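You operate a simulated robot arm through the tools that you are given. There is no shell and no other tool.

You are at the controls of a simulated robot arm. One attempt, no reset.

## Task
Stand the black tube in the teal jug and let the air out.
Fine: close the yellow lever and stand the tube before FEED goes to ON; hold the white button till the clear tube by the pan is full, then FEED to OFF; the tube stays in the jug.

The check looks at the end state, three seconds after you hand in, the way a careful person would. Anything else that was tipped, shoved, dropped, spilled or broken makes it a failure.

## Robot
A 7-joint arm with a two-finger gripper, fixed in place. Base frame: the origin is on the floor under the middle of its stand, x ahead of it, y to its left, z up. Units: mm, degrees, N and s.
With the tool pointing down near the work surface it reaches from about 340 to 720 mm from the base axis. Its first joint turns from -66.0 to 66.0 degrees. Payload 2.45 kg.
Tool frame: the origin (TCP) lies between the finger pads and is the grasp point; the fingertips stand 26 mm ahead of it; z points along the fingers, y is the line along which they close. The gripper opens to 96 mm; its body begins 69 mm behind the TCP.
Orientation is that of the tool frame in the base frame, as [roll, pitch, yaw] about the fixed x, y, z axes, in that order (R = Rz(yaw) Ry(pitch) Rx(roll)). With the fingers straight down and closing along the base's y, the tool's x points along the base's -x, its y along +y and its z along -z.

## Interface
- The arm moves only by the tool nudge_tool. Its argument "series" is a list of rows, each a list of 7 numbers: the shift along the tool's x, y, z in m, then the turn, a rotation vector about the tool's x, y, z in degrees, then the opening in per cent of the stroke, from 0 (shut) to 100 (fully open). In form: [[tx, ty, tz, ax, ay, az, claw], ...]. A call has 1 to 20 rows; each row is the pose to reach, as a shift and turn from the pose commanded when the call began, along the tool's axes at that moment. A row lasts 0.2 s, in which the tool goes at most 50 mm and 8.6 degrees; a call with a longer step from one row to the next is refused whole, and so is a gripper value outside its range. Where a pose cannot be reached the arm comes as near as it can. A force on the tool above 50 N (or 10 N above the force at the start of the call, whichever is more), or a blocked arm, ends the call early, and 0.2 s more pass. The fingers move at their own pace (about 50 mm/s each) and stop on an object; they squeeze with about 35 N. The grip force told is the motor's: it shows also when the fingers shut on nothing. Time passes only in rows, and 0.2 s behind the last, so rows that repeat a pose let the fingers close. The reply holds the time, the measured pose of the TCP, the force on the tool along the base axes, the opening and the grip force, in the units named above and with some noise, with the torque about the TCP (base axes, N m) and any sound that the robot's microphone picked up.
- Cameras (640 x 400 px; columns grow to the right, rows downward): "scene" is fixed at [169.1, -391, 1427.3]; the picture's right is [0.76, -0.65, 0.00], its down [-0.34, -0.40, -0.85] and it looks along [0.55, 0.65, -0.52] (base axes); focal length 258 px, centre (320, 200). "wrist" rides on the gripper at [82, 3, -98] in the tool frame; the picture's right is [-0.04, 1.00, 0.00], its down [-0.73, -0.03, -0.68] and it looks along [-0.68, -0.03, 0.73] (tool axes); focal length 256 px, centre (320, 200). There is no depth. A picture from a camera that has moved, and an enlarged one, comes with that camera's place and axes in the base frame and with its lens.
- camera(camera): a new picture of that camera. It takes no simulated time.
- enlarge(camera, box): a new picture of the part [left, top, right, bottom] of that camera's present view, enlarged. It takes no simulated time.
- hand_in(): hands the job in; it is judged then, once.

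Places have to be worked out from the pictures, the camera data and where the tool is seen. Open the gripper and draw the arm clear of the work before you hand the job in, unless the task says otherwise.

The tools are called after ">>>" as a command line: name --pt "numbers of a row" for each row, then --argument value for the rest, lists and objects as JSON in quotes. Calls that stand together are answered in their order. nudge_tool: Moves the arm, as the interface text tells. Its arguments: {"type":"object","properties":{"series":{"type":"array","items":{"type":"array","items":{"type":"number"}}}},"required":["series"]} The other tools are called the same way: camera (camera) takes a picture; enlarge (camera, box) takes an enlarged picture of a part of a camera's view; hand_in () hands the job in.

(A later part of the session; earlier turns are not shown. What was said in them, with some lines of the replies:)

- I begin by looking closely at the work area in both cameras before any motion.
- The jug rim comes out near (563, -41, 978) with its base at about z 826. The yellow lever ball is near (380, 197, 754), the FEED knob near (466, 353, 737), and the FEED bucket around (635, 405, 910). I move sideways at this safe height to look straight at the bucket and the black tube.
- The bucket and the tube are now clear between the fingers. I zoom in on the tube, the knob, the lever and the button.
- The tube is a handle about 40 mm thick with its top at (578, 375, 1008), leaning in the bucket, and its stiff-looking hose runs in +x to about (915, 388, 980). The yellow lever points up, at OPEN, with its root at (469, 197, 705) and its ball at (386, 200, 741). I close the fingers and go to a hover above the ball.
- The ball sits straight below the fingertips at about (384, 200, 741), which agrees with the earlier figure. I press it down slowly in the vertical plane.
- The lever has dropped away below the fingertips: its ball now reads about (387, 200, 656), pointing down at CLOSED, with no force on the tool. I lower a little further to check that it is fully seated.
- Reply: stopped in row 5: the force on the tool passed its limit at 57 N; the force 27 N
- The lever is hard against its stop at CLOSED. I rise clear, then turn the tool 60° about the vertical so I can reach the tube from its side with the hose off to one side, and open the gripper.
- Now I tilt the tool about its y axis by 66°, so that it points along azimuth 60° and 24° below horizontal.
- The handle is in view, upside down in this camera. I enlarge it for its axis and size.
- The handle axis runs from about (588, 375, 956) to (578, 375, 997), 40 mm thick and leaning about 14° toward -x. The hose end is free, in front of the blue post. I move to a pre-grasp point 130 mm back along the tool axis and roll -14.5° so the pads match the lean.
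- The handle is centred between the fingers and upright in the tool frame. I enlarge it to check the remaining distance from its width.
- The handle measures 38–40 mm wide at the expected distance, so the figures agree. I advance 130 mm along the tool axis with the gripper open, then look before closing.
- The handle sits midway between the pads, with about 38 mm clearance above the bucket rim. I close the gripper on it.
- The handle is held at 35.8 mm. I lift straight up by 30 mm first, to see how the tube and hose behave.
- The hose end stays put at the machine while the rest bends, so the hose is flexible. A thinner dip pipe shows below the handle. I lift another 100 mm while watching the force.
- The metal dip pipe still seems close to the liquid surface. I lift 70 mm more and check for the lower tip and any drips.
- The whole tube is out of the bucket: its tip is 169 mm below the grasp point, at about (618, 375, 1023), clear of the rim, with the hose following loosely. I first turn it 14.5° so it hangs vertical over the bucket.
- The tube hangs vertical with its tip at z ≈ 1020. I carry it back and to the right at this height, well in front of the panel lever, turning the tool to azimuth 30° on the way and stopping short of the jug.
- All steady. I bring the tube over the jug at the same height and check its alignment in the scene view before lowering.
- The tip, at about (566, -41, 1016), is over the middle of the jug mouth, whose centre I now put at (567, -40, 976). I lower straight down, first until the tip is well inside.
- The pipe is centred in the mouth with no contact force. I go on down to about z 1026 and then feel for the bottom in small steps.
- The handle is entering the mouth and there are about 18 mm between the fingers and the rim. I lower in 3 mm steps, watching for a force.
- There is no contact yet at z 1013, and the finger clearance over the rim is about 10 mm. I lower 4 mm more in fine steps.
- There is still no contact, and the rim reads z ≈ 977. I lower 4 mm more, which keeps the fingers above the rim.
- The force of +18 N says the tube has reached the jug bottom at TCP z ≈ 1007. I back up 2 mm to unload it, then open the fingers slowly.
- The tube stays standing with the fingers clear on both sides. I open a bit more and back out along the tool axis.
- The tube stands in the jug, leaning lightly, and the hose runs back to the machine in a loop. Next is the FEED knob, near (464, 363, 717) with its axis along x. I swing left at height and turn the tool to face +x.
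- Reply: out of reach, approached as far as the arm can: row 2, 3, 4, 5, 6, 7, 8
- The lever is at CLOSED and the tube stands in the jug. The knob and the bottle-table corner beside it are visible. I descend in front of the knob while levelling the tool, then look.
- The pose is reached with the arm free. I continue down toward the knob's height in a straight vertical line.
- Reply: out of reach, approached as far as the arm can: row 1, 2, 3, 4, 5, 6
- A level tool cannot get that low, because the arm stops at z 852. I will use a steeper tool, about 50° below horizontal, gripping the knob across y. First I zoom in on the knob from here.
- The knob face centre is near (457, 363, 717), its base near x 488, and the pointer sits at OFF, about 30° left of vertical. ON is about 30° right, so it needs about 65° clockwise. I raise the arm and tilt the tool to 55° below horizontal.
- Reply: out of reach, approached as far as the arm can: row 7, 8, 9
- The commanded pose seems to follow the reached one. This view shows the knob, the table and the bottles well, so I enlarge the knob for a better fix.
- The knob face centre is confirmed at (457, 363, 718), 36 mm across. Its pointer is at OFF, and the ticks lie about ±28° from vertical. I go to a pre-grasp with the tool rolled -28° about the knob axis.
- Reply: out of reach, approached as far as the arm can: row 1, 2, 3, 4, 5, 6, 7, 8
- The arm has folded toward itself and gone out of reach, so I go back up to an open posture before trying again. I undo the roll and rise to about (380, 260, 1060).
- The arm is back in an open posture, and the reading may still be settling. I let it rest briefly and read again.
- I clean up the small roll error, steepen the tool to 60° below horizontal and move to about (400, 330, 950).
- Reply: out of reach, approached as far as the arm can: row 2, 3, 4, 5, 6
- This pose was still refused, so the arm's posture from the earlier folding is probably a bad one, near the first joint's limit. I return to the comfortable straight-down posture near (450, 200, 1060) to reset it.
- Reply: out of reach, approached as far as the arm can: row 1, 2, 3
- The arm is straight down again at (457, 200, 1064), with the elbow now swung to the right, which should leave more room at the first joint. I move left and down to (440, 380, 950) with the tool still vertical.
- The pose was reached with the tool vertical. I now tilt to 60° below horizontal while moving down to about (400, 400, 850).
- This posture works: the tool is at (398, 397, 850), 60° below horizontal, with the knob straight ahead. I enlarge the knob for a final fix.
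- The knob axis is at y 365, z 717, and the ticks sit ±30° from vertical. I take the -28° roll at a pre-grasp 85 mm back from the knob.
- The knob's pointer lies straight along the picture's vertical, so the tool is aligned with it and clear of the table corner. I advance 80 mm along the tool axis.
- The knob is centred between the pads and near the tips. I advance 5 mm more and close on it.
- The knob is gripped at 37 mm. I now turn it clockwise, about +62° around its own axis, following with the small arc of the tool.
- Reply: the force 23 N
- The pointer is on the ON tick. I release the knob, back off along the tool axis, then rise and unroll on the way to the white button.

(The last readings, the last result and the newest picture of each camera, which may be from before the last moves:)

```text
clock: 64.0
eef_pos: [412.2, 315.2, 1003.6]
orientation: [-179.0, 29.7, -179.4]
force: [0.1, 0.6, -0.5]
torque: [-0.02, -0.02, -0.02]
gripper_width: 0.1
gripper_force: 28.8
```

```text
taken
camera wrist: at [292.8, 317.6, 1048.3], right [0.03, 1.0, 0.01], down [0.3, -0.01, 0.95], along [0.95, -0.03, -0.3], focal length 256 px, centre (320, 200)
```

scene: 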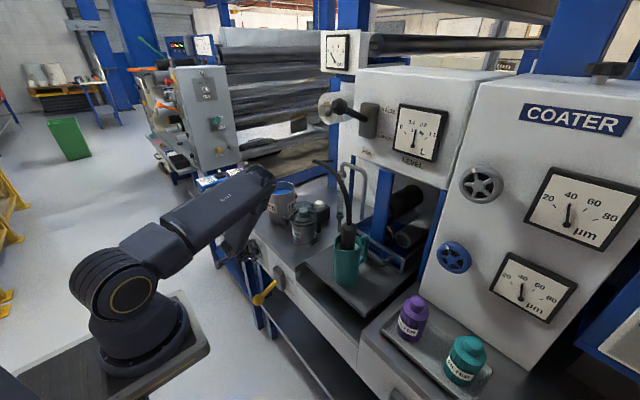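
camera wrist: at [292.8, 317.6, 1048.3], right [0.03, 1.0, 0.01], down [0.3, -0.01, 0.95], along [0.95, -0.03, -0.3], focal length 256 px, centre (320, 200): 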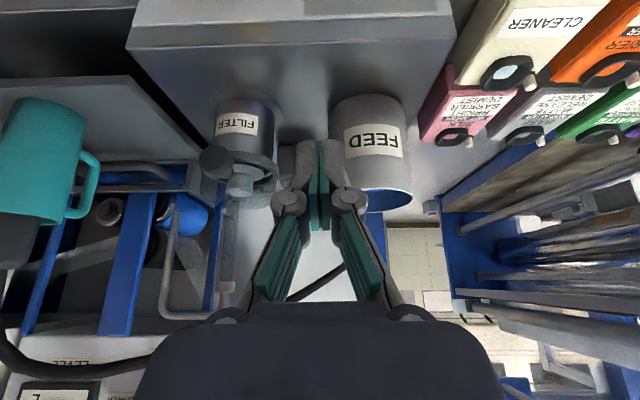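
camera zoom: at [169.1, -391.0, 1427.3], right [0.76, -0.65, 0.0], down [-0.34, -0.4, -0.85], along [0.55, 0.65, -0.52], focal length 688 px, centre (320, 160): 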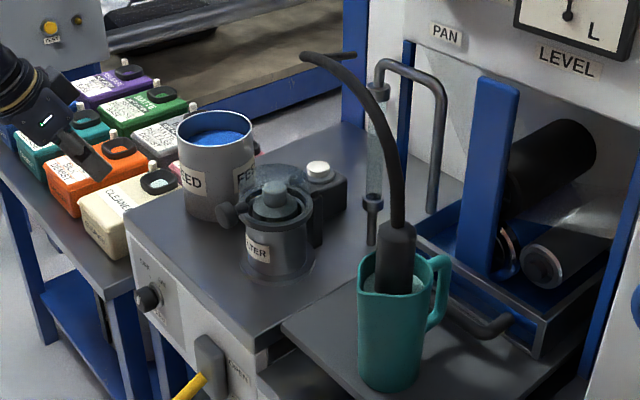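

The knob has been released. I check its position and the clear tube before going to the button.

>>> enlarge --camera "scene" --box '[325, 155, 375, 235]'

>>> enlarge --camera "scene" --box '[235, 230, 275, 260]'

```text
5.00 times, centred on (350, 195) of scene
camera zoom: at [169.1, -391.0, 1427.3], right [0.76, -0.65, 0.0], down [-0.34, -0.4, -0.85], along [0.55, 0.65, -0.52], focal length 1291 px, centre (170, 225)
```

zoom: 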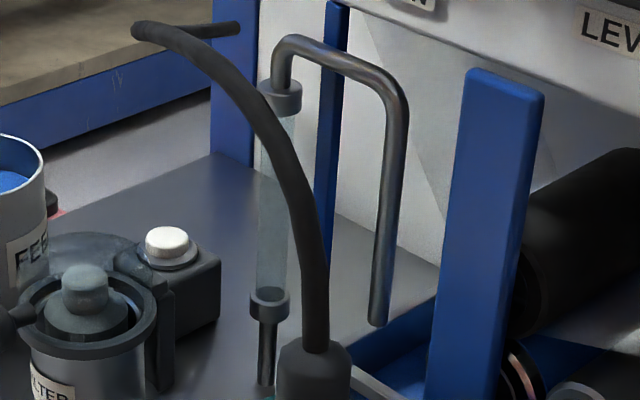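

```text
13.33 times, centred on (255, 245) of scene
camera zoom: at [169.1, -391.0, 1427.3], right [0.76, -0.65, 0.0], down [-0.34, -0.4, -0.85], along [0.55, 0.65, -0.52], focal length 3442 px, centre (1187, -400)
```

zoom: 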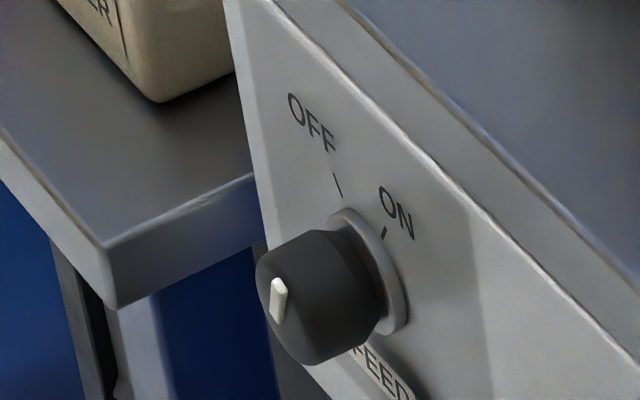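

FEED is ON and the clear tube is still empty. I move over toward the button at about z 1000, with the closed fingers steepened to 70° below horizontal and azimuth 10°.

>>> nudge_tool --pt "-0.0327 -0.007 0.0194 -0.6 1.25 -1.1 0" --pt "-0.0654 -0.0139 0.0388 -1.25 2.5 -2.2 0" --pt "-0.0981 -0.0209 0.0582 -1.9 3.75 -3.3 0" --pt "-0.1308 -0.0279 0.0776 -2.5 5 -4.35 0" --pt "-0.1634 -0.0348 0.0969 -3.1 6.25 -5.4 0" --pt "-0.1961 -0.0418 0.1163 -3.75 7.5 -6.5 0" --pt "-0.2288 -0.0487 0.1357 -4.4 8.75 -7.6 0" --pt "-0.2615 -0.0557 0.1551 -5 10 -8.7 0" --pt "-0.2615 -0.0557 0.1551 -5 10 -8.7 0"

>>> camera --camera "wrist"

>>> camera --camera "scene"

>>> enlarge --camera "scene" --box '[250, 130, 400, 250]'

```text
clock: 66.0
eef_pos: [715.0, 259.7, 996.3]
orientation: [179.9, 19.6, -169.9]
force: [-0.5, -0.3, -0.3]
torque: [0.01, -0.02, 0.03]
gripper_width: 0.0
gripper_force: 28.6
```

```text
taken
camera wrist: at [606.6, 242.8, 1062.1], right [-0.14, 0.99, 0.01], down [0.46, 0.05, 0.89], along [0.88, 0.13, -0.46], focal length 256 px, centre (320, 200)
```

wrist: 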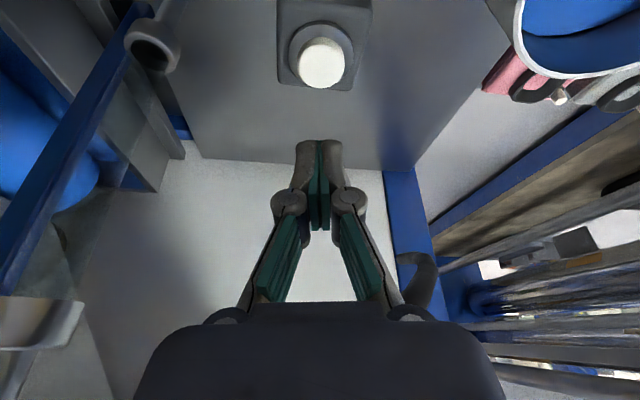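

```text
taken
```

scene: 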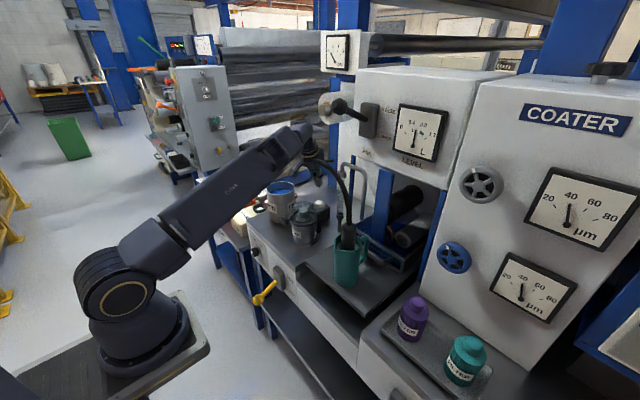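

```text
3.33 times, centred on (325, 190) of scene
camera zoom: at [169.1, -391.0, 1427.3], right [0.76, -0.65, 0.0], down [-0.34, -0.4, -0.85], along [0.55, 0.65, -0.52], focal length 860 px, centre (303, 233)
```

zoom: 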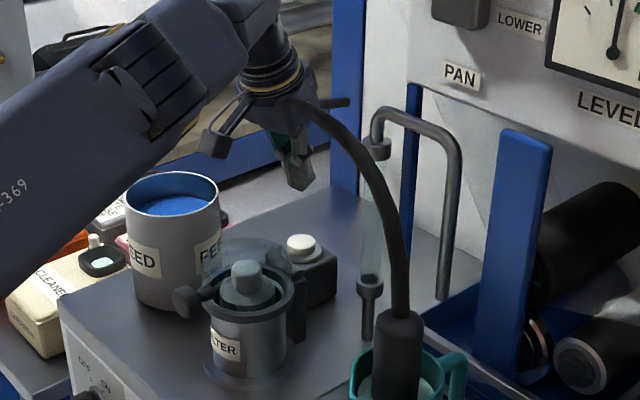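

The button centre is at about (721, 261, 890) and the fingertips are right above it at z 972. I descend 68 mm to just above its top.

>>> nudge_tool --pt "0.009 0.0002 0.018 0 0 0 0" --pt "0.016 0.0003 0.037 0 0 0 0" --pt "0.0215 0.0004 0.053 0 0 0 0" --pt "0.0247 0.0004 0.0633 0 0 0 0" --pt "0.0247 0.0004 0.0633 0 0 0 0"

>>> camera --camera "wrist"

>>> enlarge --camera "scene" --box '[250, 130, 400, 250]'

```text
clock: 67.2
eef_pos: [712.6, 258.1, 929.8]
orientation: [-180.0, 19.7, -170.0]
force: [-0.5, 0.0, -0.5]
torque: [-0.01, 0.02, 0.01]
gripper_width: 0.2
gripper_force: 28.7
```

```text
taken
camera wrist: at [604.2, 241.8, 994.4], right [-0.14, 0.99, 0.01], down [0.46, 0.05, 0.89], along [0.88, 0.13, -0.46], focal length 256 px, centre (320, 200)
```

wrist: 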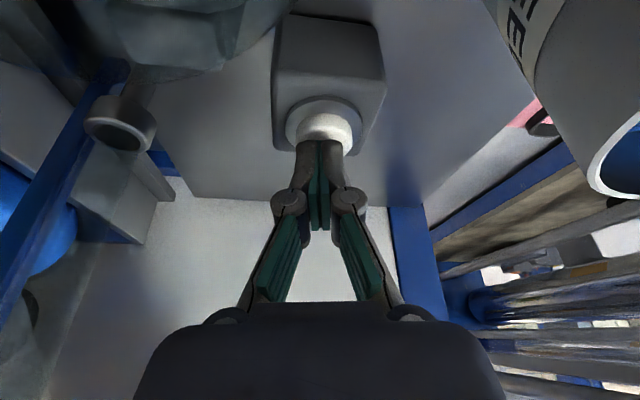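

```text
3.33 times, centred on (325, 190) of scene
camera zoom: at [169.1, -391.0, 1427.3], right [0.76, -0.65, 0.0], down [-0.34, -0.4, -0.85], along [0.55, 0.65, -0.52], focal length 860 px, centre (303, 233)
```

zoom: 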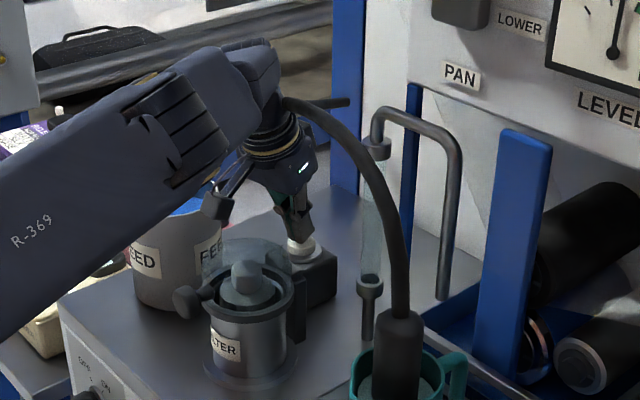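

The tips are at z 905 over the white cap. I press down in small steps and watch the force.

>>> nudge_tool --pt "0.0027 0 0.0075 0 0 0 0" --pt "0.004 0 0.0113 0 0 0 0" --pt "0.005 0 0.0141 0 0 0 0" --pt "0.0057 0 0.016 0 0 0 0"

>>> camera --camera "wrist"

>>> enlarge --camera "scene" --box '[325, 155, 375, 235]'

```text
clock: 68.2
eef_pos: [713.8, 258.4, 916.5]
orientation: [179.9, 20.0, -170.0]
force: [-7.9, -5.6, 27.1]
torque: [-0.18, 0.31, 0.01]
gripper_width: 5.9
gripper_force: 28.4
heard: click
```

```text
taken
camera wrist: at [604.9, 242.2, 980.2], right [-0.14, 0.99, 0.02], down [0.46, 0.05, 0.89], along [0.88, 0.13, -0.46], focal length 256 px, centre (320, 200)
```

wrist: 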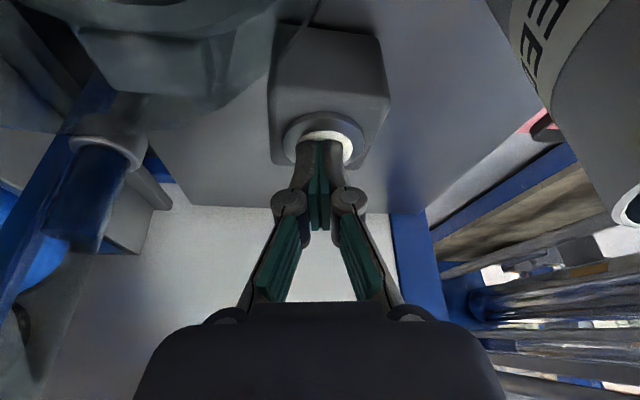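

```text
5.00 times, centred on (350, 195) of scene
camera zoom: at [168.2, -391.4, 1427.3], right [0.76, -0.65, 0.0], down [-0.34, -0.4, -0.85], along [0.55, 0.65, -0.52], focal length 1291 px, centre (170, 225)
```

zoom: 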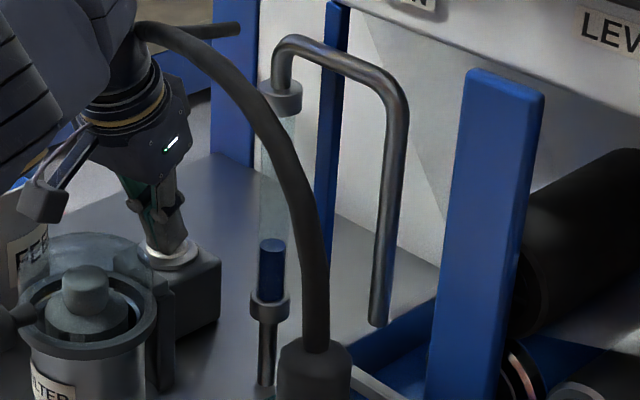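

The button clicked, and liquid is rising in the clear tube, now about a third up. I hold the press and check in short steps.

>>> nudge_tool --pt "0 0 0 0 0 0 0"

>>> enlarge --camera "scene" --box '[325, 155, 375, 235]'

```text
clock: 68.6
eef_pos: [713.1, 259.8, 914.5]
orientation: [179.9, 20.0, -170.0]
force: [-5.0, -4.7, 30.3]
torque: [-0.16, 0.22, -0.05]
gripper_width: 5.9
gripper_force: 28.2
```

```text
5.00 times, centred on (350, 195) of scene
camera zoom: at [168.3, -391.4, 1427.3], right [0.76, -0.65, 0.0], down [-0.34, -0.4, -0.85], along [0.55, 0.65, -0.52], focal length 1291 px, centre (170, 225)
```

zoom: 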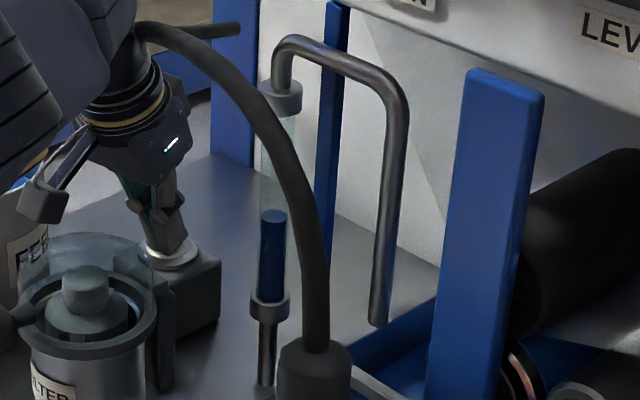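

The level rises about 27 px per 0.4 s, with about 100 px to go. I hold for 1 s more.

>>> nudge_tool --pt "0 0 0 0 0 0 0" --pt "0 0 0 0 0 0 0" --pt "0 0 0 0 0 0 0" --pt "0 0 0 0 0 0 0"

>>> enlarge --camera "scene" --box '[325, 155, 375, 235]'

```text
clock: 69.6
eef_pos: [712.2, 257.9, 915.6]
orientation: [179.9, 19.9, -170.0]
force: [2.1, -0.9, 30.5]
torque: [-0.06, -0.02, 0.01]
gripper_width: 6.1
gripper_force: 28.3
```

```text
5.00 times, centred on (350, 195) of scene
camera zoom: at [168.5, -391.3, 1427.3], right [0.76, -0.65, 0.0], down [-0.34, -0.4, -0.85], along [0.55, 0.65, -0.52], focal length 1291 px, centre (170, 225)
```

zoom: 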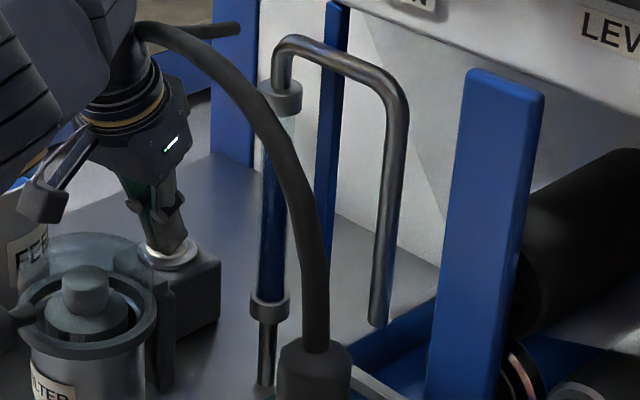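

The level is near the top, around row 148 of 115. I hold one more step and enlarge the top end.

>>> nudge_tool --pt "0 0 0 0 0 0 0"

>>> enlarge --camera "scene" --box '[335, 165, 360, 205]'

```text
clock: 70.0
eef_pos: [713.3, 259.1, 916.4]
orientation: [179.9, 19.9, -170.0]
force: [4.0, -0.6, 28.3]
torque: [-0.03, -0.04, 0.01]
gripper_width: 5.9
gripper_force: 28.7
```

```text
10.00 times, centred on (348, 185) of scene
camera zoom: at [168.5, -391.3, 1427.3], right [0.76, -0.65, 0.0], down [-0.34, -0.4, -0.85], along [0.55, 0.65, -0.52], focal length 2581 px, centre (45, 350)
```

zoom: 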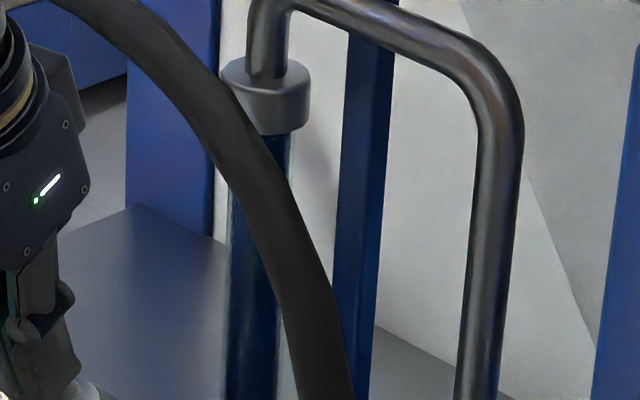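

Blue now shows right up to the cap, to the right of the hose. I take one closer look at the same moment before letting go.

>>> enlarge --camera "scene" --box '[343, 168, 355, 186]'

>>> camera --camera "wrist"

>>> enlarge --camera "wrist" --box '[0, 80, 200, 400]'

```text
16.00 times, centred on (349, 177) of scene
camera zoom: at [168.5, -391.3, 1427.3], right [0.76, -0.65, 0.0], down [-0.34, -0.4, -0.85], along [0.55, 0.65, -0.52], focal length 4130 px, centre (-144, 568)
```

zoom: 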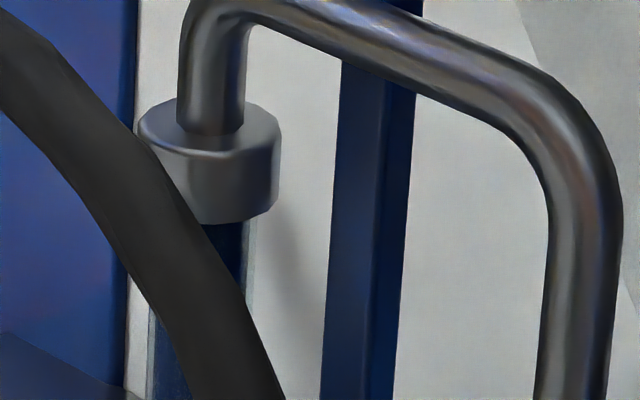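

```text
taken
camera wrist: at [605.0, 242.3, 979.9], right [-0.14, 0.99, 0.02], down [0.46, 0.05, 0.89], along [0.88, 0.13, -0.46], focal length 256 px, centre (320, 200)
```

wrist: 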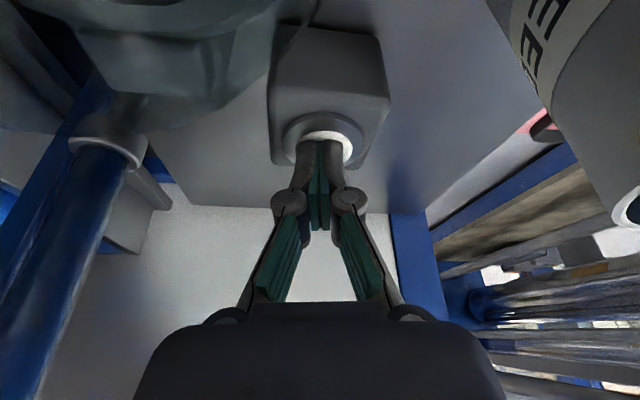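

```text
1.25 times, centred on (100, 240) of wrist
camera zoom: at [605.0, 242.3, 979.9], right [-0.14, 0.99, 0.02], down [0.46, 0.05, 0.89], along [0.88, 0.13, -0.46], focal length 320 px, centre (595, 150)
```

zoom: 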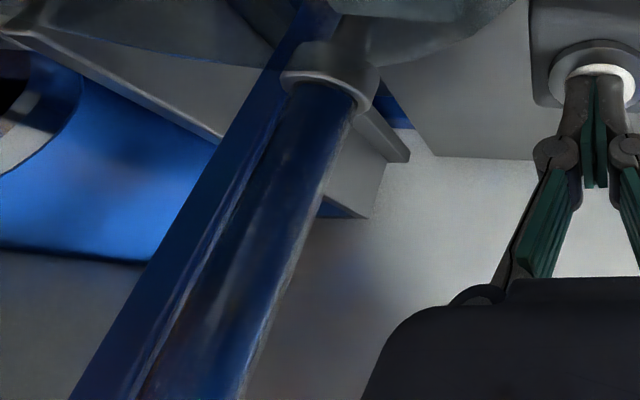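

The clear tube is blue along its whole visible length up to the cap. I hold 0.2 s more so it is surely full, then let the button up and lift off.

>>> nudge_tool --pt "0 0 0 0 0 0 0" --pt "-0.005 0 -0.0141 0 0 0 0" --pt "-0.0134 0 -0.0377 0 0 0 0" --pt "-0.0252 0 -0.0707 0 0 0 0" --pt "-0.0252 0 -0.0707 0 0 0 0"

>>> enlarge --camera "scene" --box '[325, 155, 375, 235]'

>>> camera --camera "wrist"

>>> camera --camera "scene"

```text
clock: 71.2
eef_pos: [713.4, 257.5, 989.0]
orientation: [179.9, 19.6, -169.9]
force: [0.6, -1.0, -0.4]
torque: [0.01, 0.02, 0.0]
gripper_width: 0.0
gripper_force: 28.3
```

```text
5.00 times, centred on (350, 195) of scene
camera zoom: at [169.1, -391.0, 1427.3], right [0.76, -0.65, 0.0], down [-0.34, -0.4, -0.85], along [0.55, 0.65, -0.52], focal length 1291 px, centre (170, 225)
```

zoom: 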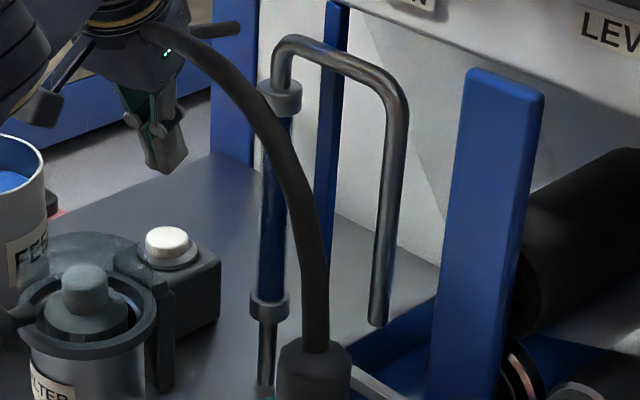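

```text
taken
camera wrist: at [604.1, 240.9, 1053.3], right [-0.14, 0.99, 0.01], down [0.46, 0.05, 0.89], along [0.88, 0.13, -0.46], focal length 256 px, centre (320, 200)
```

wrist: 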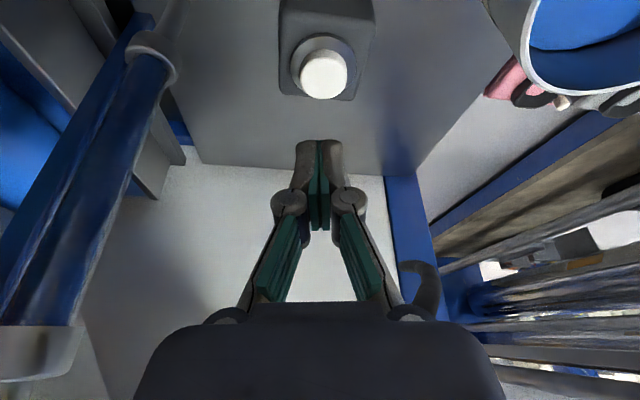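

```text
taken
```

scene: 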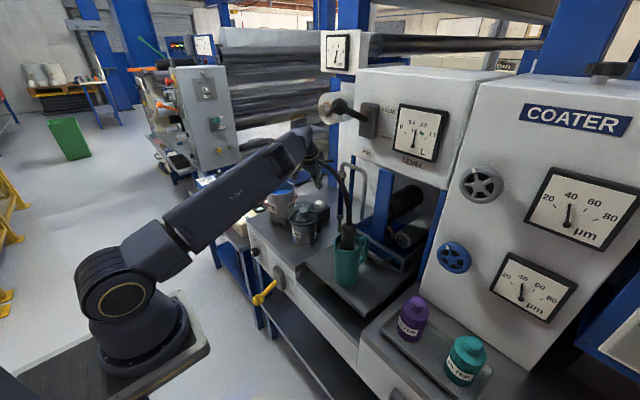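

The tube is full and holds, and the button is back up. I go back along the same path toward the knob to switch FEED off.

>>> nudge_tool --pt "0.0331 0.0137 -0.0137 0.4 -1.25 1.2 0" --pt "0.0662 0.0274 -0.0275 0.85 -2.5 2.35 0" --pt "0.0993 0.041 -0.0412 1.3 -3.75 3.5 0" --pt "0.1324 0.0547 -0.0549 1.7 -5 4.7 0" --pt "0.1655 0.0684 -0.0686 2.1 -6.25 5.9 20" --pt "0.1986 0.082 -0.0824 2.5 -7.5 7.05 40" --pt "0.2317 0.0957 -0.0961 3.0 -8.75 8.2 60" --pt "0.2648 0.1094 -0.1098 3.4 -10 9.4 60" --pt "0.2648 0.1094 -0.1098 3.4 -10 9.4 60"

>>> enlarge --camera "scene" --box '[240, 130, 400, 290]'

```text
clock: 73.2
eef_pos: [411.4, 316.6, 1004.2]
orientation: [179.0, 29.6, 179.5]
force: [-0.5, -0.3, 0.0]
torque: [0.0, -0.04, 0.02]
gripper_width: 57.6
gripper_force: 0.1
```

```text
2.50 times, centred on (320, 210) of scene
camera zoom: at [169.1, -391.0, 1427.3], right [0.76, -0.65, 0.0], down [-0.34, -0.4, -0.85], along [0.55, 0.65, -0.52], focal length 645 px, centre (320, 175)
```

zoom: 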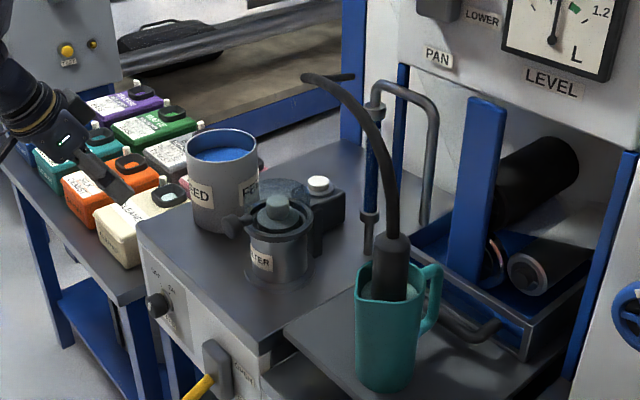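

I descend to the knob pre-grasp, this time rolled to +34° to match the ON position.

>>> nudge_tool --pt "0.0208 -0.0018 0.0354 -5.9 0 3.4 60" --pt "0.0415 -0.0036 0.0708 -11.8 0 6.8 60" --pt "0.0623 -0.0055 0.1062 -17.6 0 10.2 60" --pt "0.083 -0.0073 0.1416 -23.5 0 13.6 60" --pt "0.1038 -0.0091 0.177 -29.4 0 17 60" --pt "0.1038 -0.0091 0.177 -29.4 0 17 60"

>>> camera --camera "wrist"

```text
clock: 74.6
eef_pos: [409.5, 308.8, 797.6]
orientation: [141.4, 23.7, 161.8]
force: [0.6, -0.3, -0.6]
torque: [-0.01, 0.0, 0.0]
gripper_width: 57.6
gripper_force: 0.1
```

```text
taken
camera wrist: at [290.9, 286.2, 836.1], right [0.04, 0.81, 0.59], down [0.3, -0.57, 0.76], along [0.95, 0.15, -0.27], focal length 256 px, centre (320, 200)
```

wrist: 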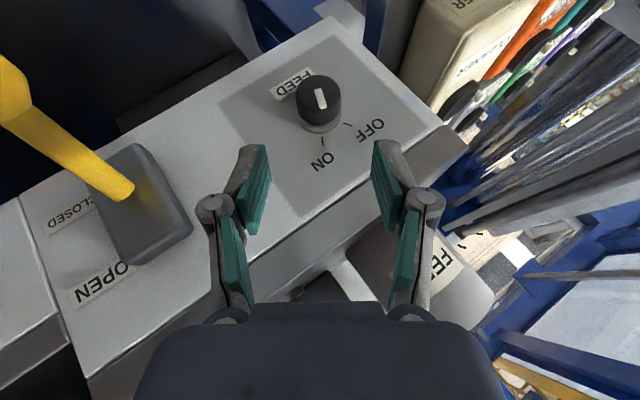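

The knob is centred and its pointer is in line. I advance 97 mm.

>>> nudge_tool --pt "0 0 0.025 0 0 0 60" --pt "0 0 0.05 0 0 0 60" --pt "0 0 0.07 0 0 0 60" --pt "0 0 0.085 0 0 0 60" --pt "0 0 0.097 0 0 0 60" --pt "0 0 0.097 0 0 0 60"

>>> camera --camera "wrist"

```text
clock: 76.0
eef_pos: [458.4, 358.7, 728.9]
orientation: [141.4, 23.8, 161.9]
force: [-0.1, 0.0, 0.5]
torque: [-0.03, 0.0, -0.01]
gripper_width: 57.5
gripper_force: 0.0
```

```text
taken
camera wrist: at [338.7, 335.3, 767.2], right [0.04, 0.81, 0.59], down [0.3, -0.57, 0.76], along [0.95, 0.15, -0.27], focal length 256 px, centre (320, 200)
```

wrist: 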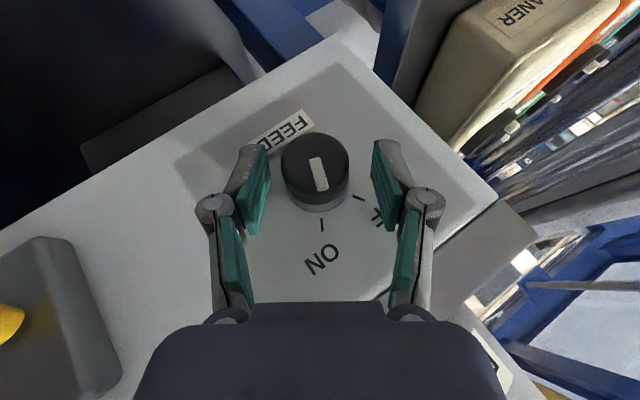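

The knob is 2–3 mm to the left in this view, so I shift the tool by -2.5 mm in its y and close on it.

>>> nudge_tool --pt "0 -0.0025 0.001 0 0 0 60" --pt "0 -0.0025 0.001 0 0 0 45" --pt "0 -0.0025 0.001 0 0 0 25" --pt "0 -0.0025 0.001 0 0 0 5" --pt "0 -0.0025 0.001 0 0 0 0" --pt "0 -0.0025 0.001 0 0 0 0"

```text
clock: 77.4
eef_pos: [458.0, 356.7, 726.3]
orientation: [141.3, 23.8, 162.0]
force: [0.8, -0.7, -2.0]
torque: [-0.07, -0.16, 0.09]
gripper_width: 36.9
gripper_force: 45.0
```

The knob is gripped at 37 mm with almost no side load. I turn it back by 64° counter-clockwise to OFF.

>>> nudge_tool --pt "0.0001 0.0019 0.0001 6.93 0 -4 0" --pt "0.0003 0.0039 0.0005 13.86 0 -8 0" --pt "0.0006 0.0057 0.001 20.8 0 -12 0" --pt "0.0011 0.0074 0.0018 27.7 0 -16 0" --pt "0.0016 0.009 0.0028 34.6 0 -20 0" --pt "0.0023 0.0104 0.004 41.6 0 -24 0" --pt "0.0031 0.0116 0.0053 48.5 0 -28 0" --pt "0.0039 0.0126 0.0068 55.4 0 -32 0" --pt "0.0039 0.0126 0.0068 55.4 0 -32 0"

>>> camera --camera "wrist"

>>> enlarge --camera "scene" --box '[240, 130, 400, 290]'

```text
clock: 79.4
eef_pos: [458.4, 372.5, 727.1]
orientation: [-147.5, 25.4, -164.4]
force: [6.0, 0.2, -6.3]
torque: [0.87, 0.28, -0.24]
gripper_width: 37.4
gripper_force: 44.6
```

```text
taken
camera wrist: at [338.6, 395.5, 764.6], right [0.03, 0.88, -0.47], down [0.3, 0.44, 0.85], along [0.95, -0.17, -0.25], focal length 256 px, centre (320, 200)
```

wrist: 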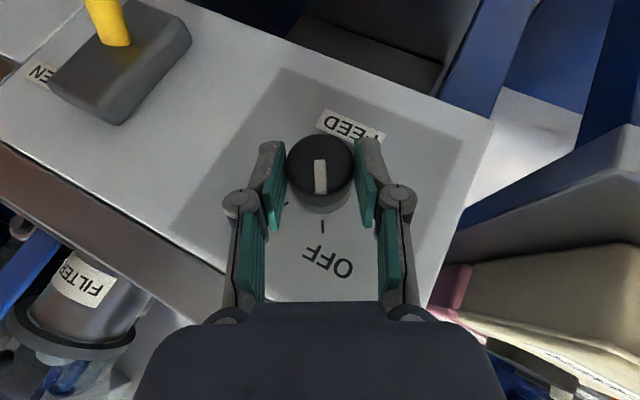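

```text
2.50 times, centred on (320, 210) of scene
camera zoom: at [169.3, -391.0, 1427.3], right [0.76, -0.65, 0.0], down [-0.34, -0.4, -0.85], along [0.55, 0.65, -0.52], focal length 645 px, centre (320, 175)
```

zoom: 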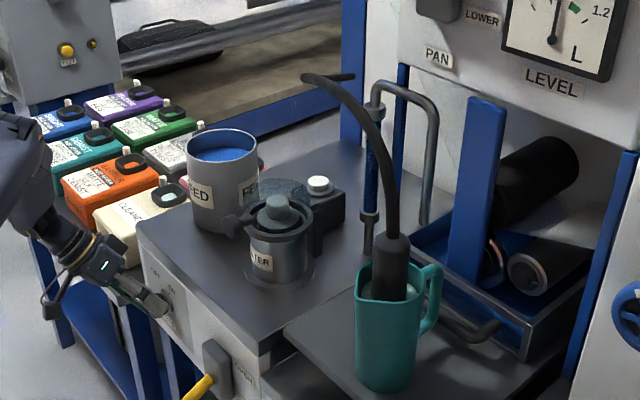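

The pointer is back on OFF and the clear tube is still full. I release the knob, back out along the tool axis and rise clear.

>>> nudge_tool --pt "0 0 0 0 0 0 30" --pt "0 0 0 0 0 0 60" --pt "0 0 0 0 0 0 65" --pt "0 0 -0.02 0 0 0 65" --pt "0 0 -0.05 0 0 0 65" --pt "0 0 -0.09 0 0 0 65" --pt "-0.0165 -0.0175 -0.1188 -6 0 3.5 65" --pt "-0.033 -0.035 -0.1475 -12 0 7 65" --pt "-0.0495 -0.0525 -0.1763 -18 0 10.5 65" --pt "-0.066 -0.07 -0.205 -24.2 0 14 65" --pt "-0.066 -0.07 -0.205 -24.2 0 14 65"

>>> enlarge --camera "scene" --box '[235, 230, 275, 260]'

>>> camera --camera "wrist"

>>> camera --camera "scene"

```text
clock: 81.8
eef_pos: [413.5, 411.1, 945.6]
orientation: [-178.8, 29.7, -179.3]
force: [0.8, 0.3, 0.2]
torque: [0.01, -0.01, -0.01]
gripper_width: 62.5
gripper_force: 0.1
```

```text
13.33 times, centred on (255, 245) of scene
camera zoom: at [169.1, -391.0, 1427.3], right [0.76, -0.65, 0.0], down [-0.34, -0.4, -0.85], along [0.55, 0.65, -0.52], focal length 3442 px, centre (1187, -400)
```

zoom: 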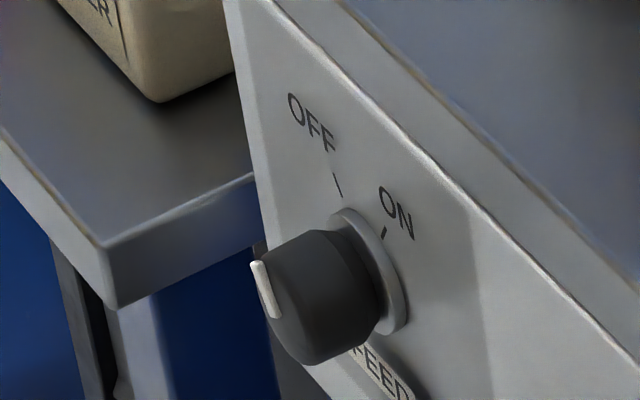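

```text
taken
camera wrist: at [294.8, 415.2, 991.3], right [0.03, 1.0, 0.0], down [0.3, -0.01, 0.95], along [0.95, -0.03, -0.3], focal length 256 px, centre (320, 200)
```

wrist: 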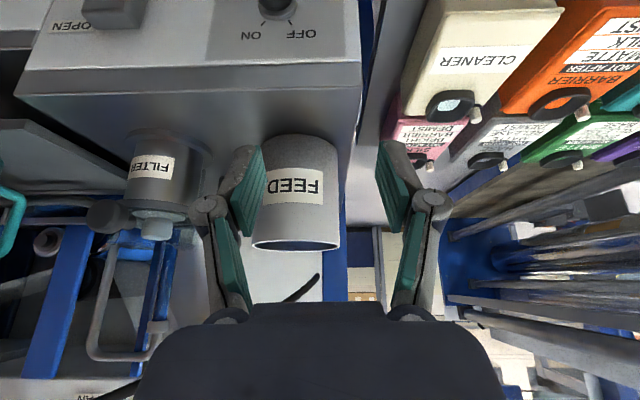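

```text
taken
```

scene: 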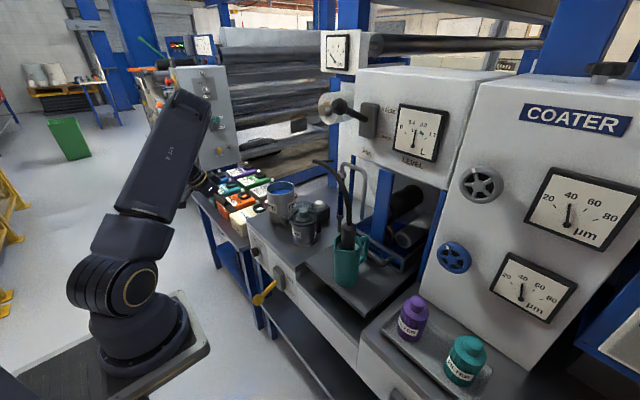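

The pointer seems to be on OFF. I compare it using exactly the same crop as before, and check the clear tube, lever and jug once more.

>>> enlarge --camera "scene" --box '[235, 230, 275, 255]'

>>> enlarge --camera "scene" --box '[325, 155, 375, 235]'

>>> enlarge --camera "scene" --box '[240, 150, 400, 310]'

>>> enlarge --camera "wrist" --box '[230, 0, 350, 50]'

```text
16.00 times, centred on (255, 242) of scene
camera zoom: at [169.1, -391.0, 1427.3], right [0.76, -0.65, 0.0], down [-0.34, -0.4, -0.85], along [0.55, 0.65, -0.52], focal length 4130 px, centre (1360, -480)
```

zoom: 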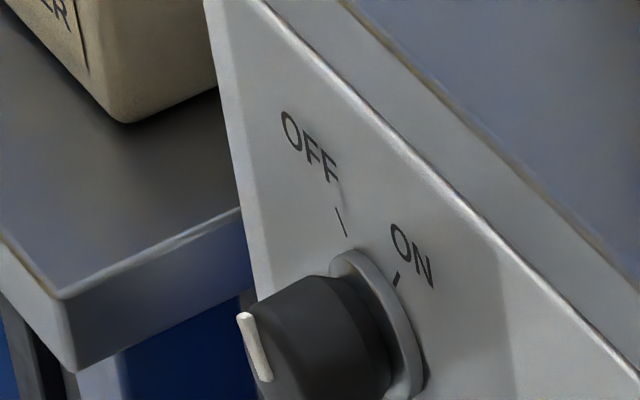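

```text
5.00 times, centred on (350, 195) of scene
camera zoom: at [169.1, -391.0, 1427.3], right [0.76, -0.65, 0.0], down [-0.34, -0.4, -0.85], along [0.55, 0.65, -0.52], focal length 1291 px, centre (170, 225)
```

zoom: 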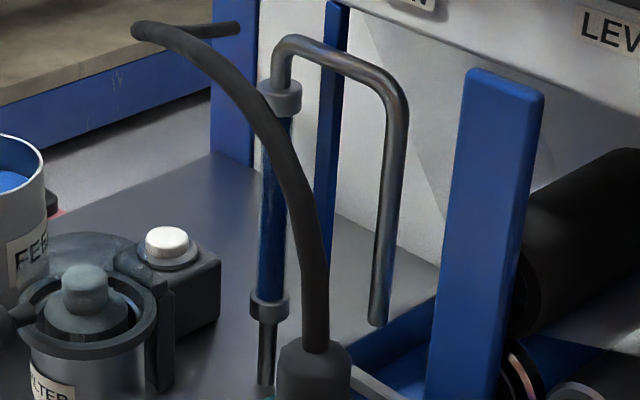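

```text
2.50 times, centred on (320, 230) of scene
camera zoom: at [169.1, -391.0, 1427.3], right [0.76, -0.65, 0.0], down [-0.34, -0.4, -0.85], along [0.55, 0.65, -0.52], focal length 645 px, centre (320, 125)
```

zoom: 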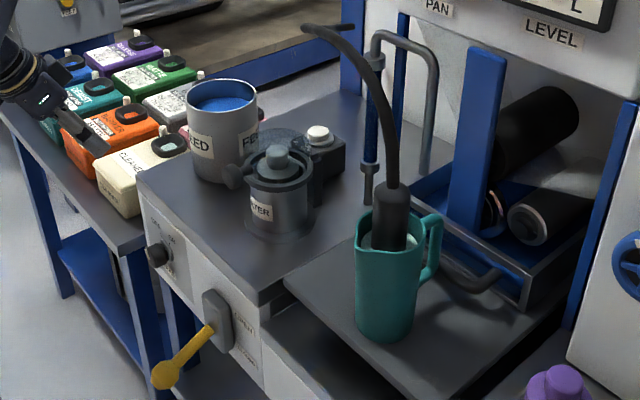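

```text
5.33 times, centred on (290, 25) of wrist
camera zoom: at [294.8, 415.2, 991.3], right [0.03, 1.0, 0.0], down [0.3, -0.01, 0.95], along [0.95, -0.03, -0.3], focal length 1365 px, centre (480, 1133)
```

zoom: 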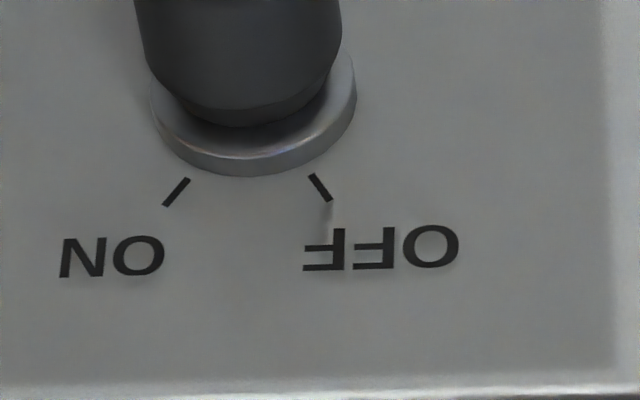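

The pointer matches the original OFF picture exactly. The clear tube is full, the lever is at CLOSED and the tube stands in the jug. I raise the arm well clear with the gripper open.

>>> nudge_tool --pt "-0.0141 -0.0159 -0.0339 0 4 0 80" --pt "-0.0283 -0.0317 -0.0678 0 8 0 100" --pt "-0.0424 -0.0476 -0.1017 0 12 0 100" --pt "-0.0565 -0.0634 -0.1356 0 16 0 100" --pt "-0.0706 -0.0793 -0.1695 0 20 0 100" --pt "-0.0848 -0.0951 -0.2034 0 25 0 100" --pt "-0.0989 -0.111 -0.2373 0 30 0 100" --pt "-0.0989 -0.111 -0.2373 0 30 0 100"

>>> camera --camera "scene"

>>> camera --camera "wrist"

```text
clock: 83.6
eef_pos: [383.6, 307.0, 1203.9]
orientation: [-178.8, -0.5, -180.0]
force: [-0.5, 0.4, -1.2]
torque: [-0.02, 0.0, 0.0]
gripper_width: 95.8
gripper_force: 0.1
```

```text
taken
```

scene: 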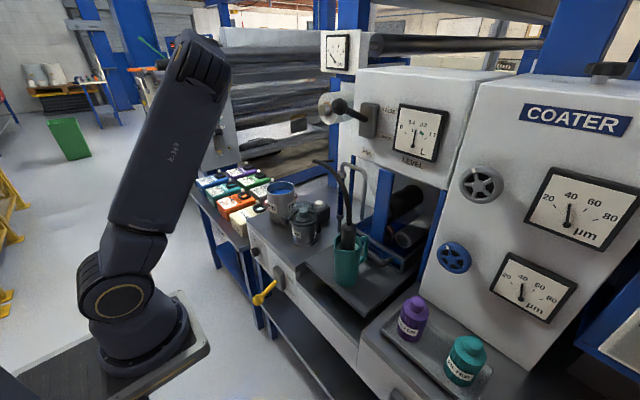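

```text
taken
camera wrist: at [302.7, 312.7, 1302.0], right [0.04, 1.0, -0.02], down [0.74, -0.01, 0.67], along [0.67, -0.04, -0.74], focal length 256 px, centre (320, 200)
```

wrist: 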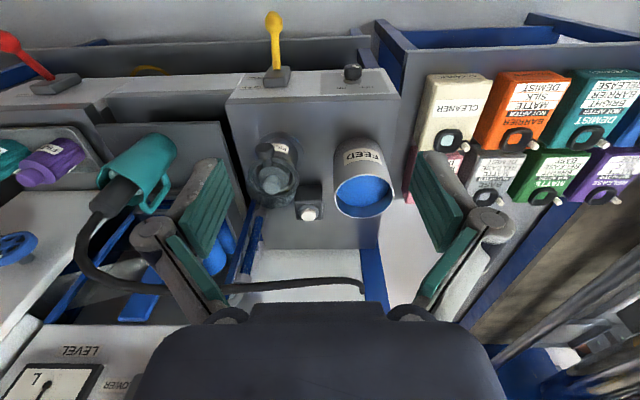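

The arm is clear and everything stands as it was. I take one last close look at the jug, the lever and the clear tube from here.

>>> enlarge --camera "wrist" --box '[80, 120, 280, 300]'

>>> enlarge --camera "scene" --box '[240, 150, 400, 310]'

```text
2.22 times, centred on (180, 210) of wrist
camera zoom: at [302.7, 312.7, 1302.0], right [0.04, 1.0, -0.02], down [0.74, -0.01, 0.67], along [0.67, -0.04, -0.74], focal length 569 px, centre (631, 178)
```

zoom: 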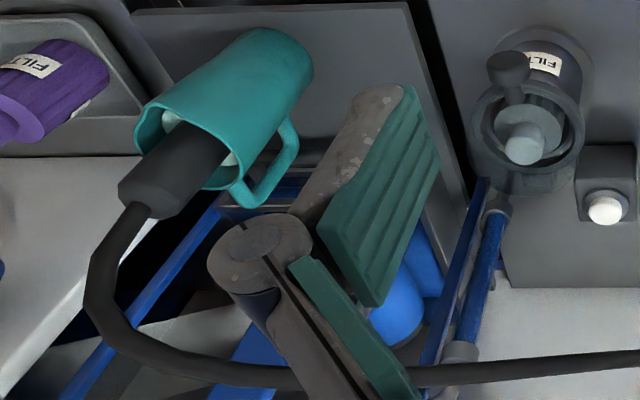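

```text
2.50 times, centred on (320, 230) of scene
camera zoom: at [169.1, -391.0, 1427.3], right [0.76, -0.65, 0.0], down [-0.34, -0.4, -0.85], along [0.55, 0.65, -0.52], focal length 645 px, centre (320, 125)
```

zoom: 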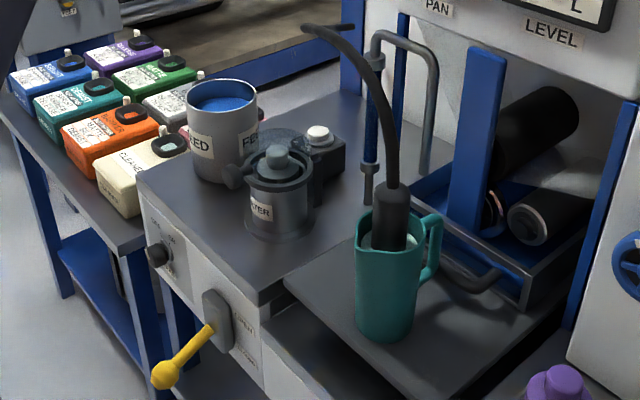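

The end state looks right: the tube stands in the jug, the lever is closed, FEED is OFF, the clear tube is full, nothing has been disturbed and the arm is clear. I hand the job in.

>>> hand_in

```text
The job is handed in.
```

I handed the job in with the black tube standing in the teal jug and the air let out. I have not seen the result of the check.

- **Yellow lever:** I pushed it down to CLOSED, hard against its stop, before touching anything else.
- **Black tube:** I lifted it out of the FEED bucket and stood it in the jug, where it rests on the bottom and leans lightly on the rim. It stayed there to the end.
- **FEED and white button:** I turned FEED to ON and held the white button until the clear tube was full to its cap. I held it about 0.2 s longer to be sure, so a little liquid may have gone over into the pan, though I saw none.
- **FEED off:** I turned it back to OFF. The pointer sits exactly where it was at the start, and the clear tube was still full afterwards.

The last pictures show nothing tipped, spilled or knocked. The arm is raised clear with the gripper open.
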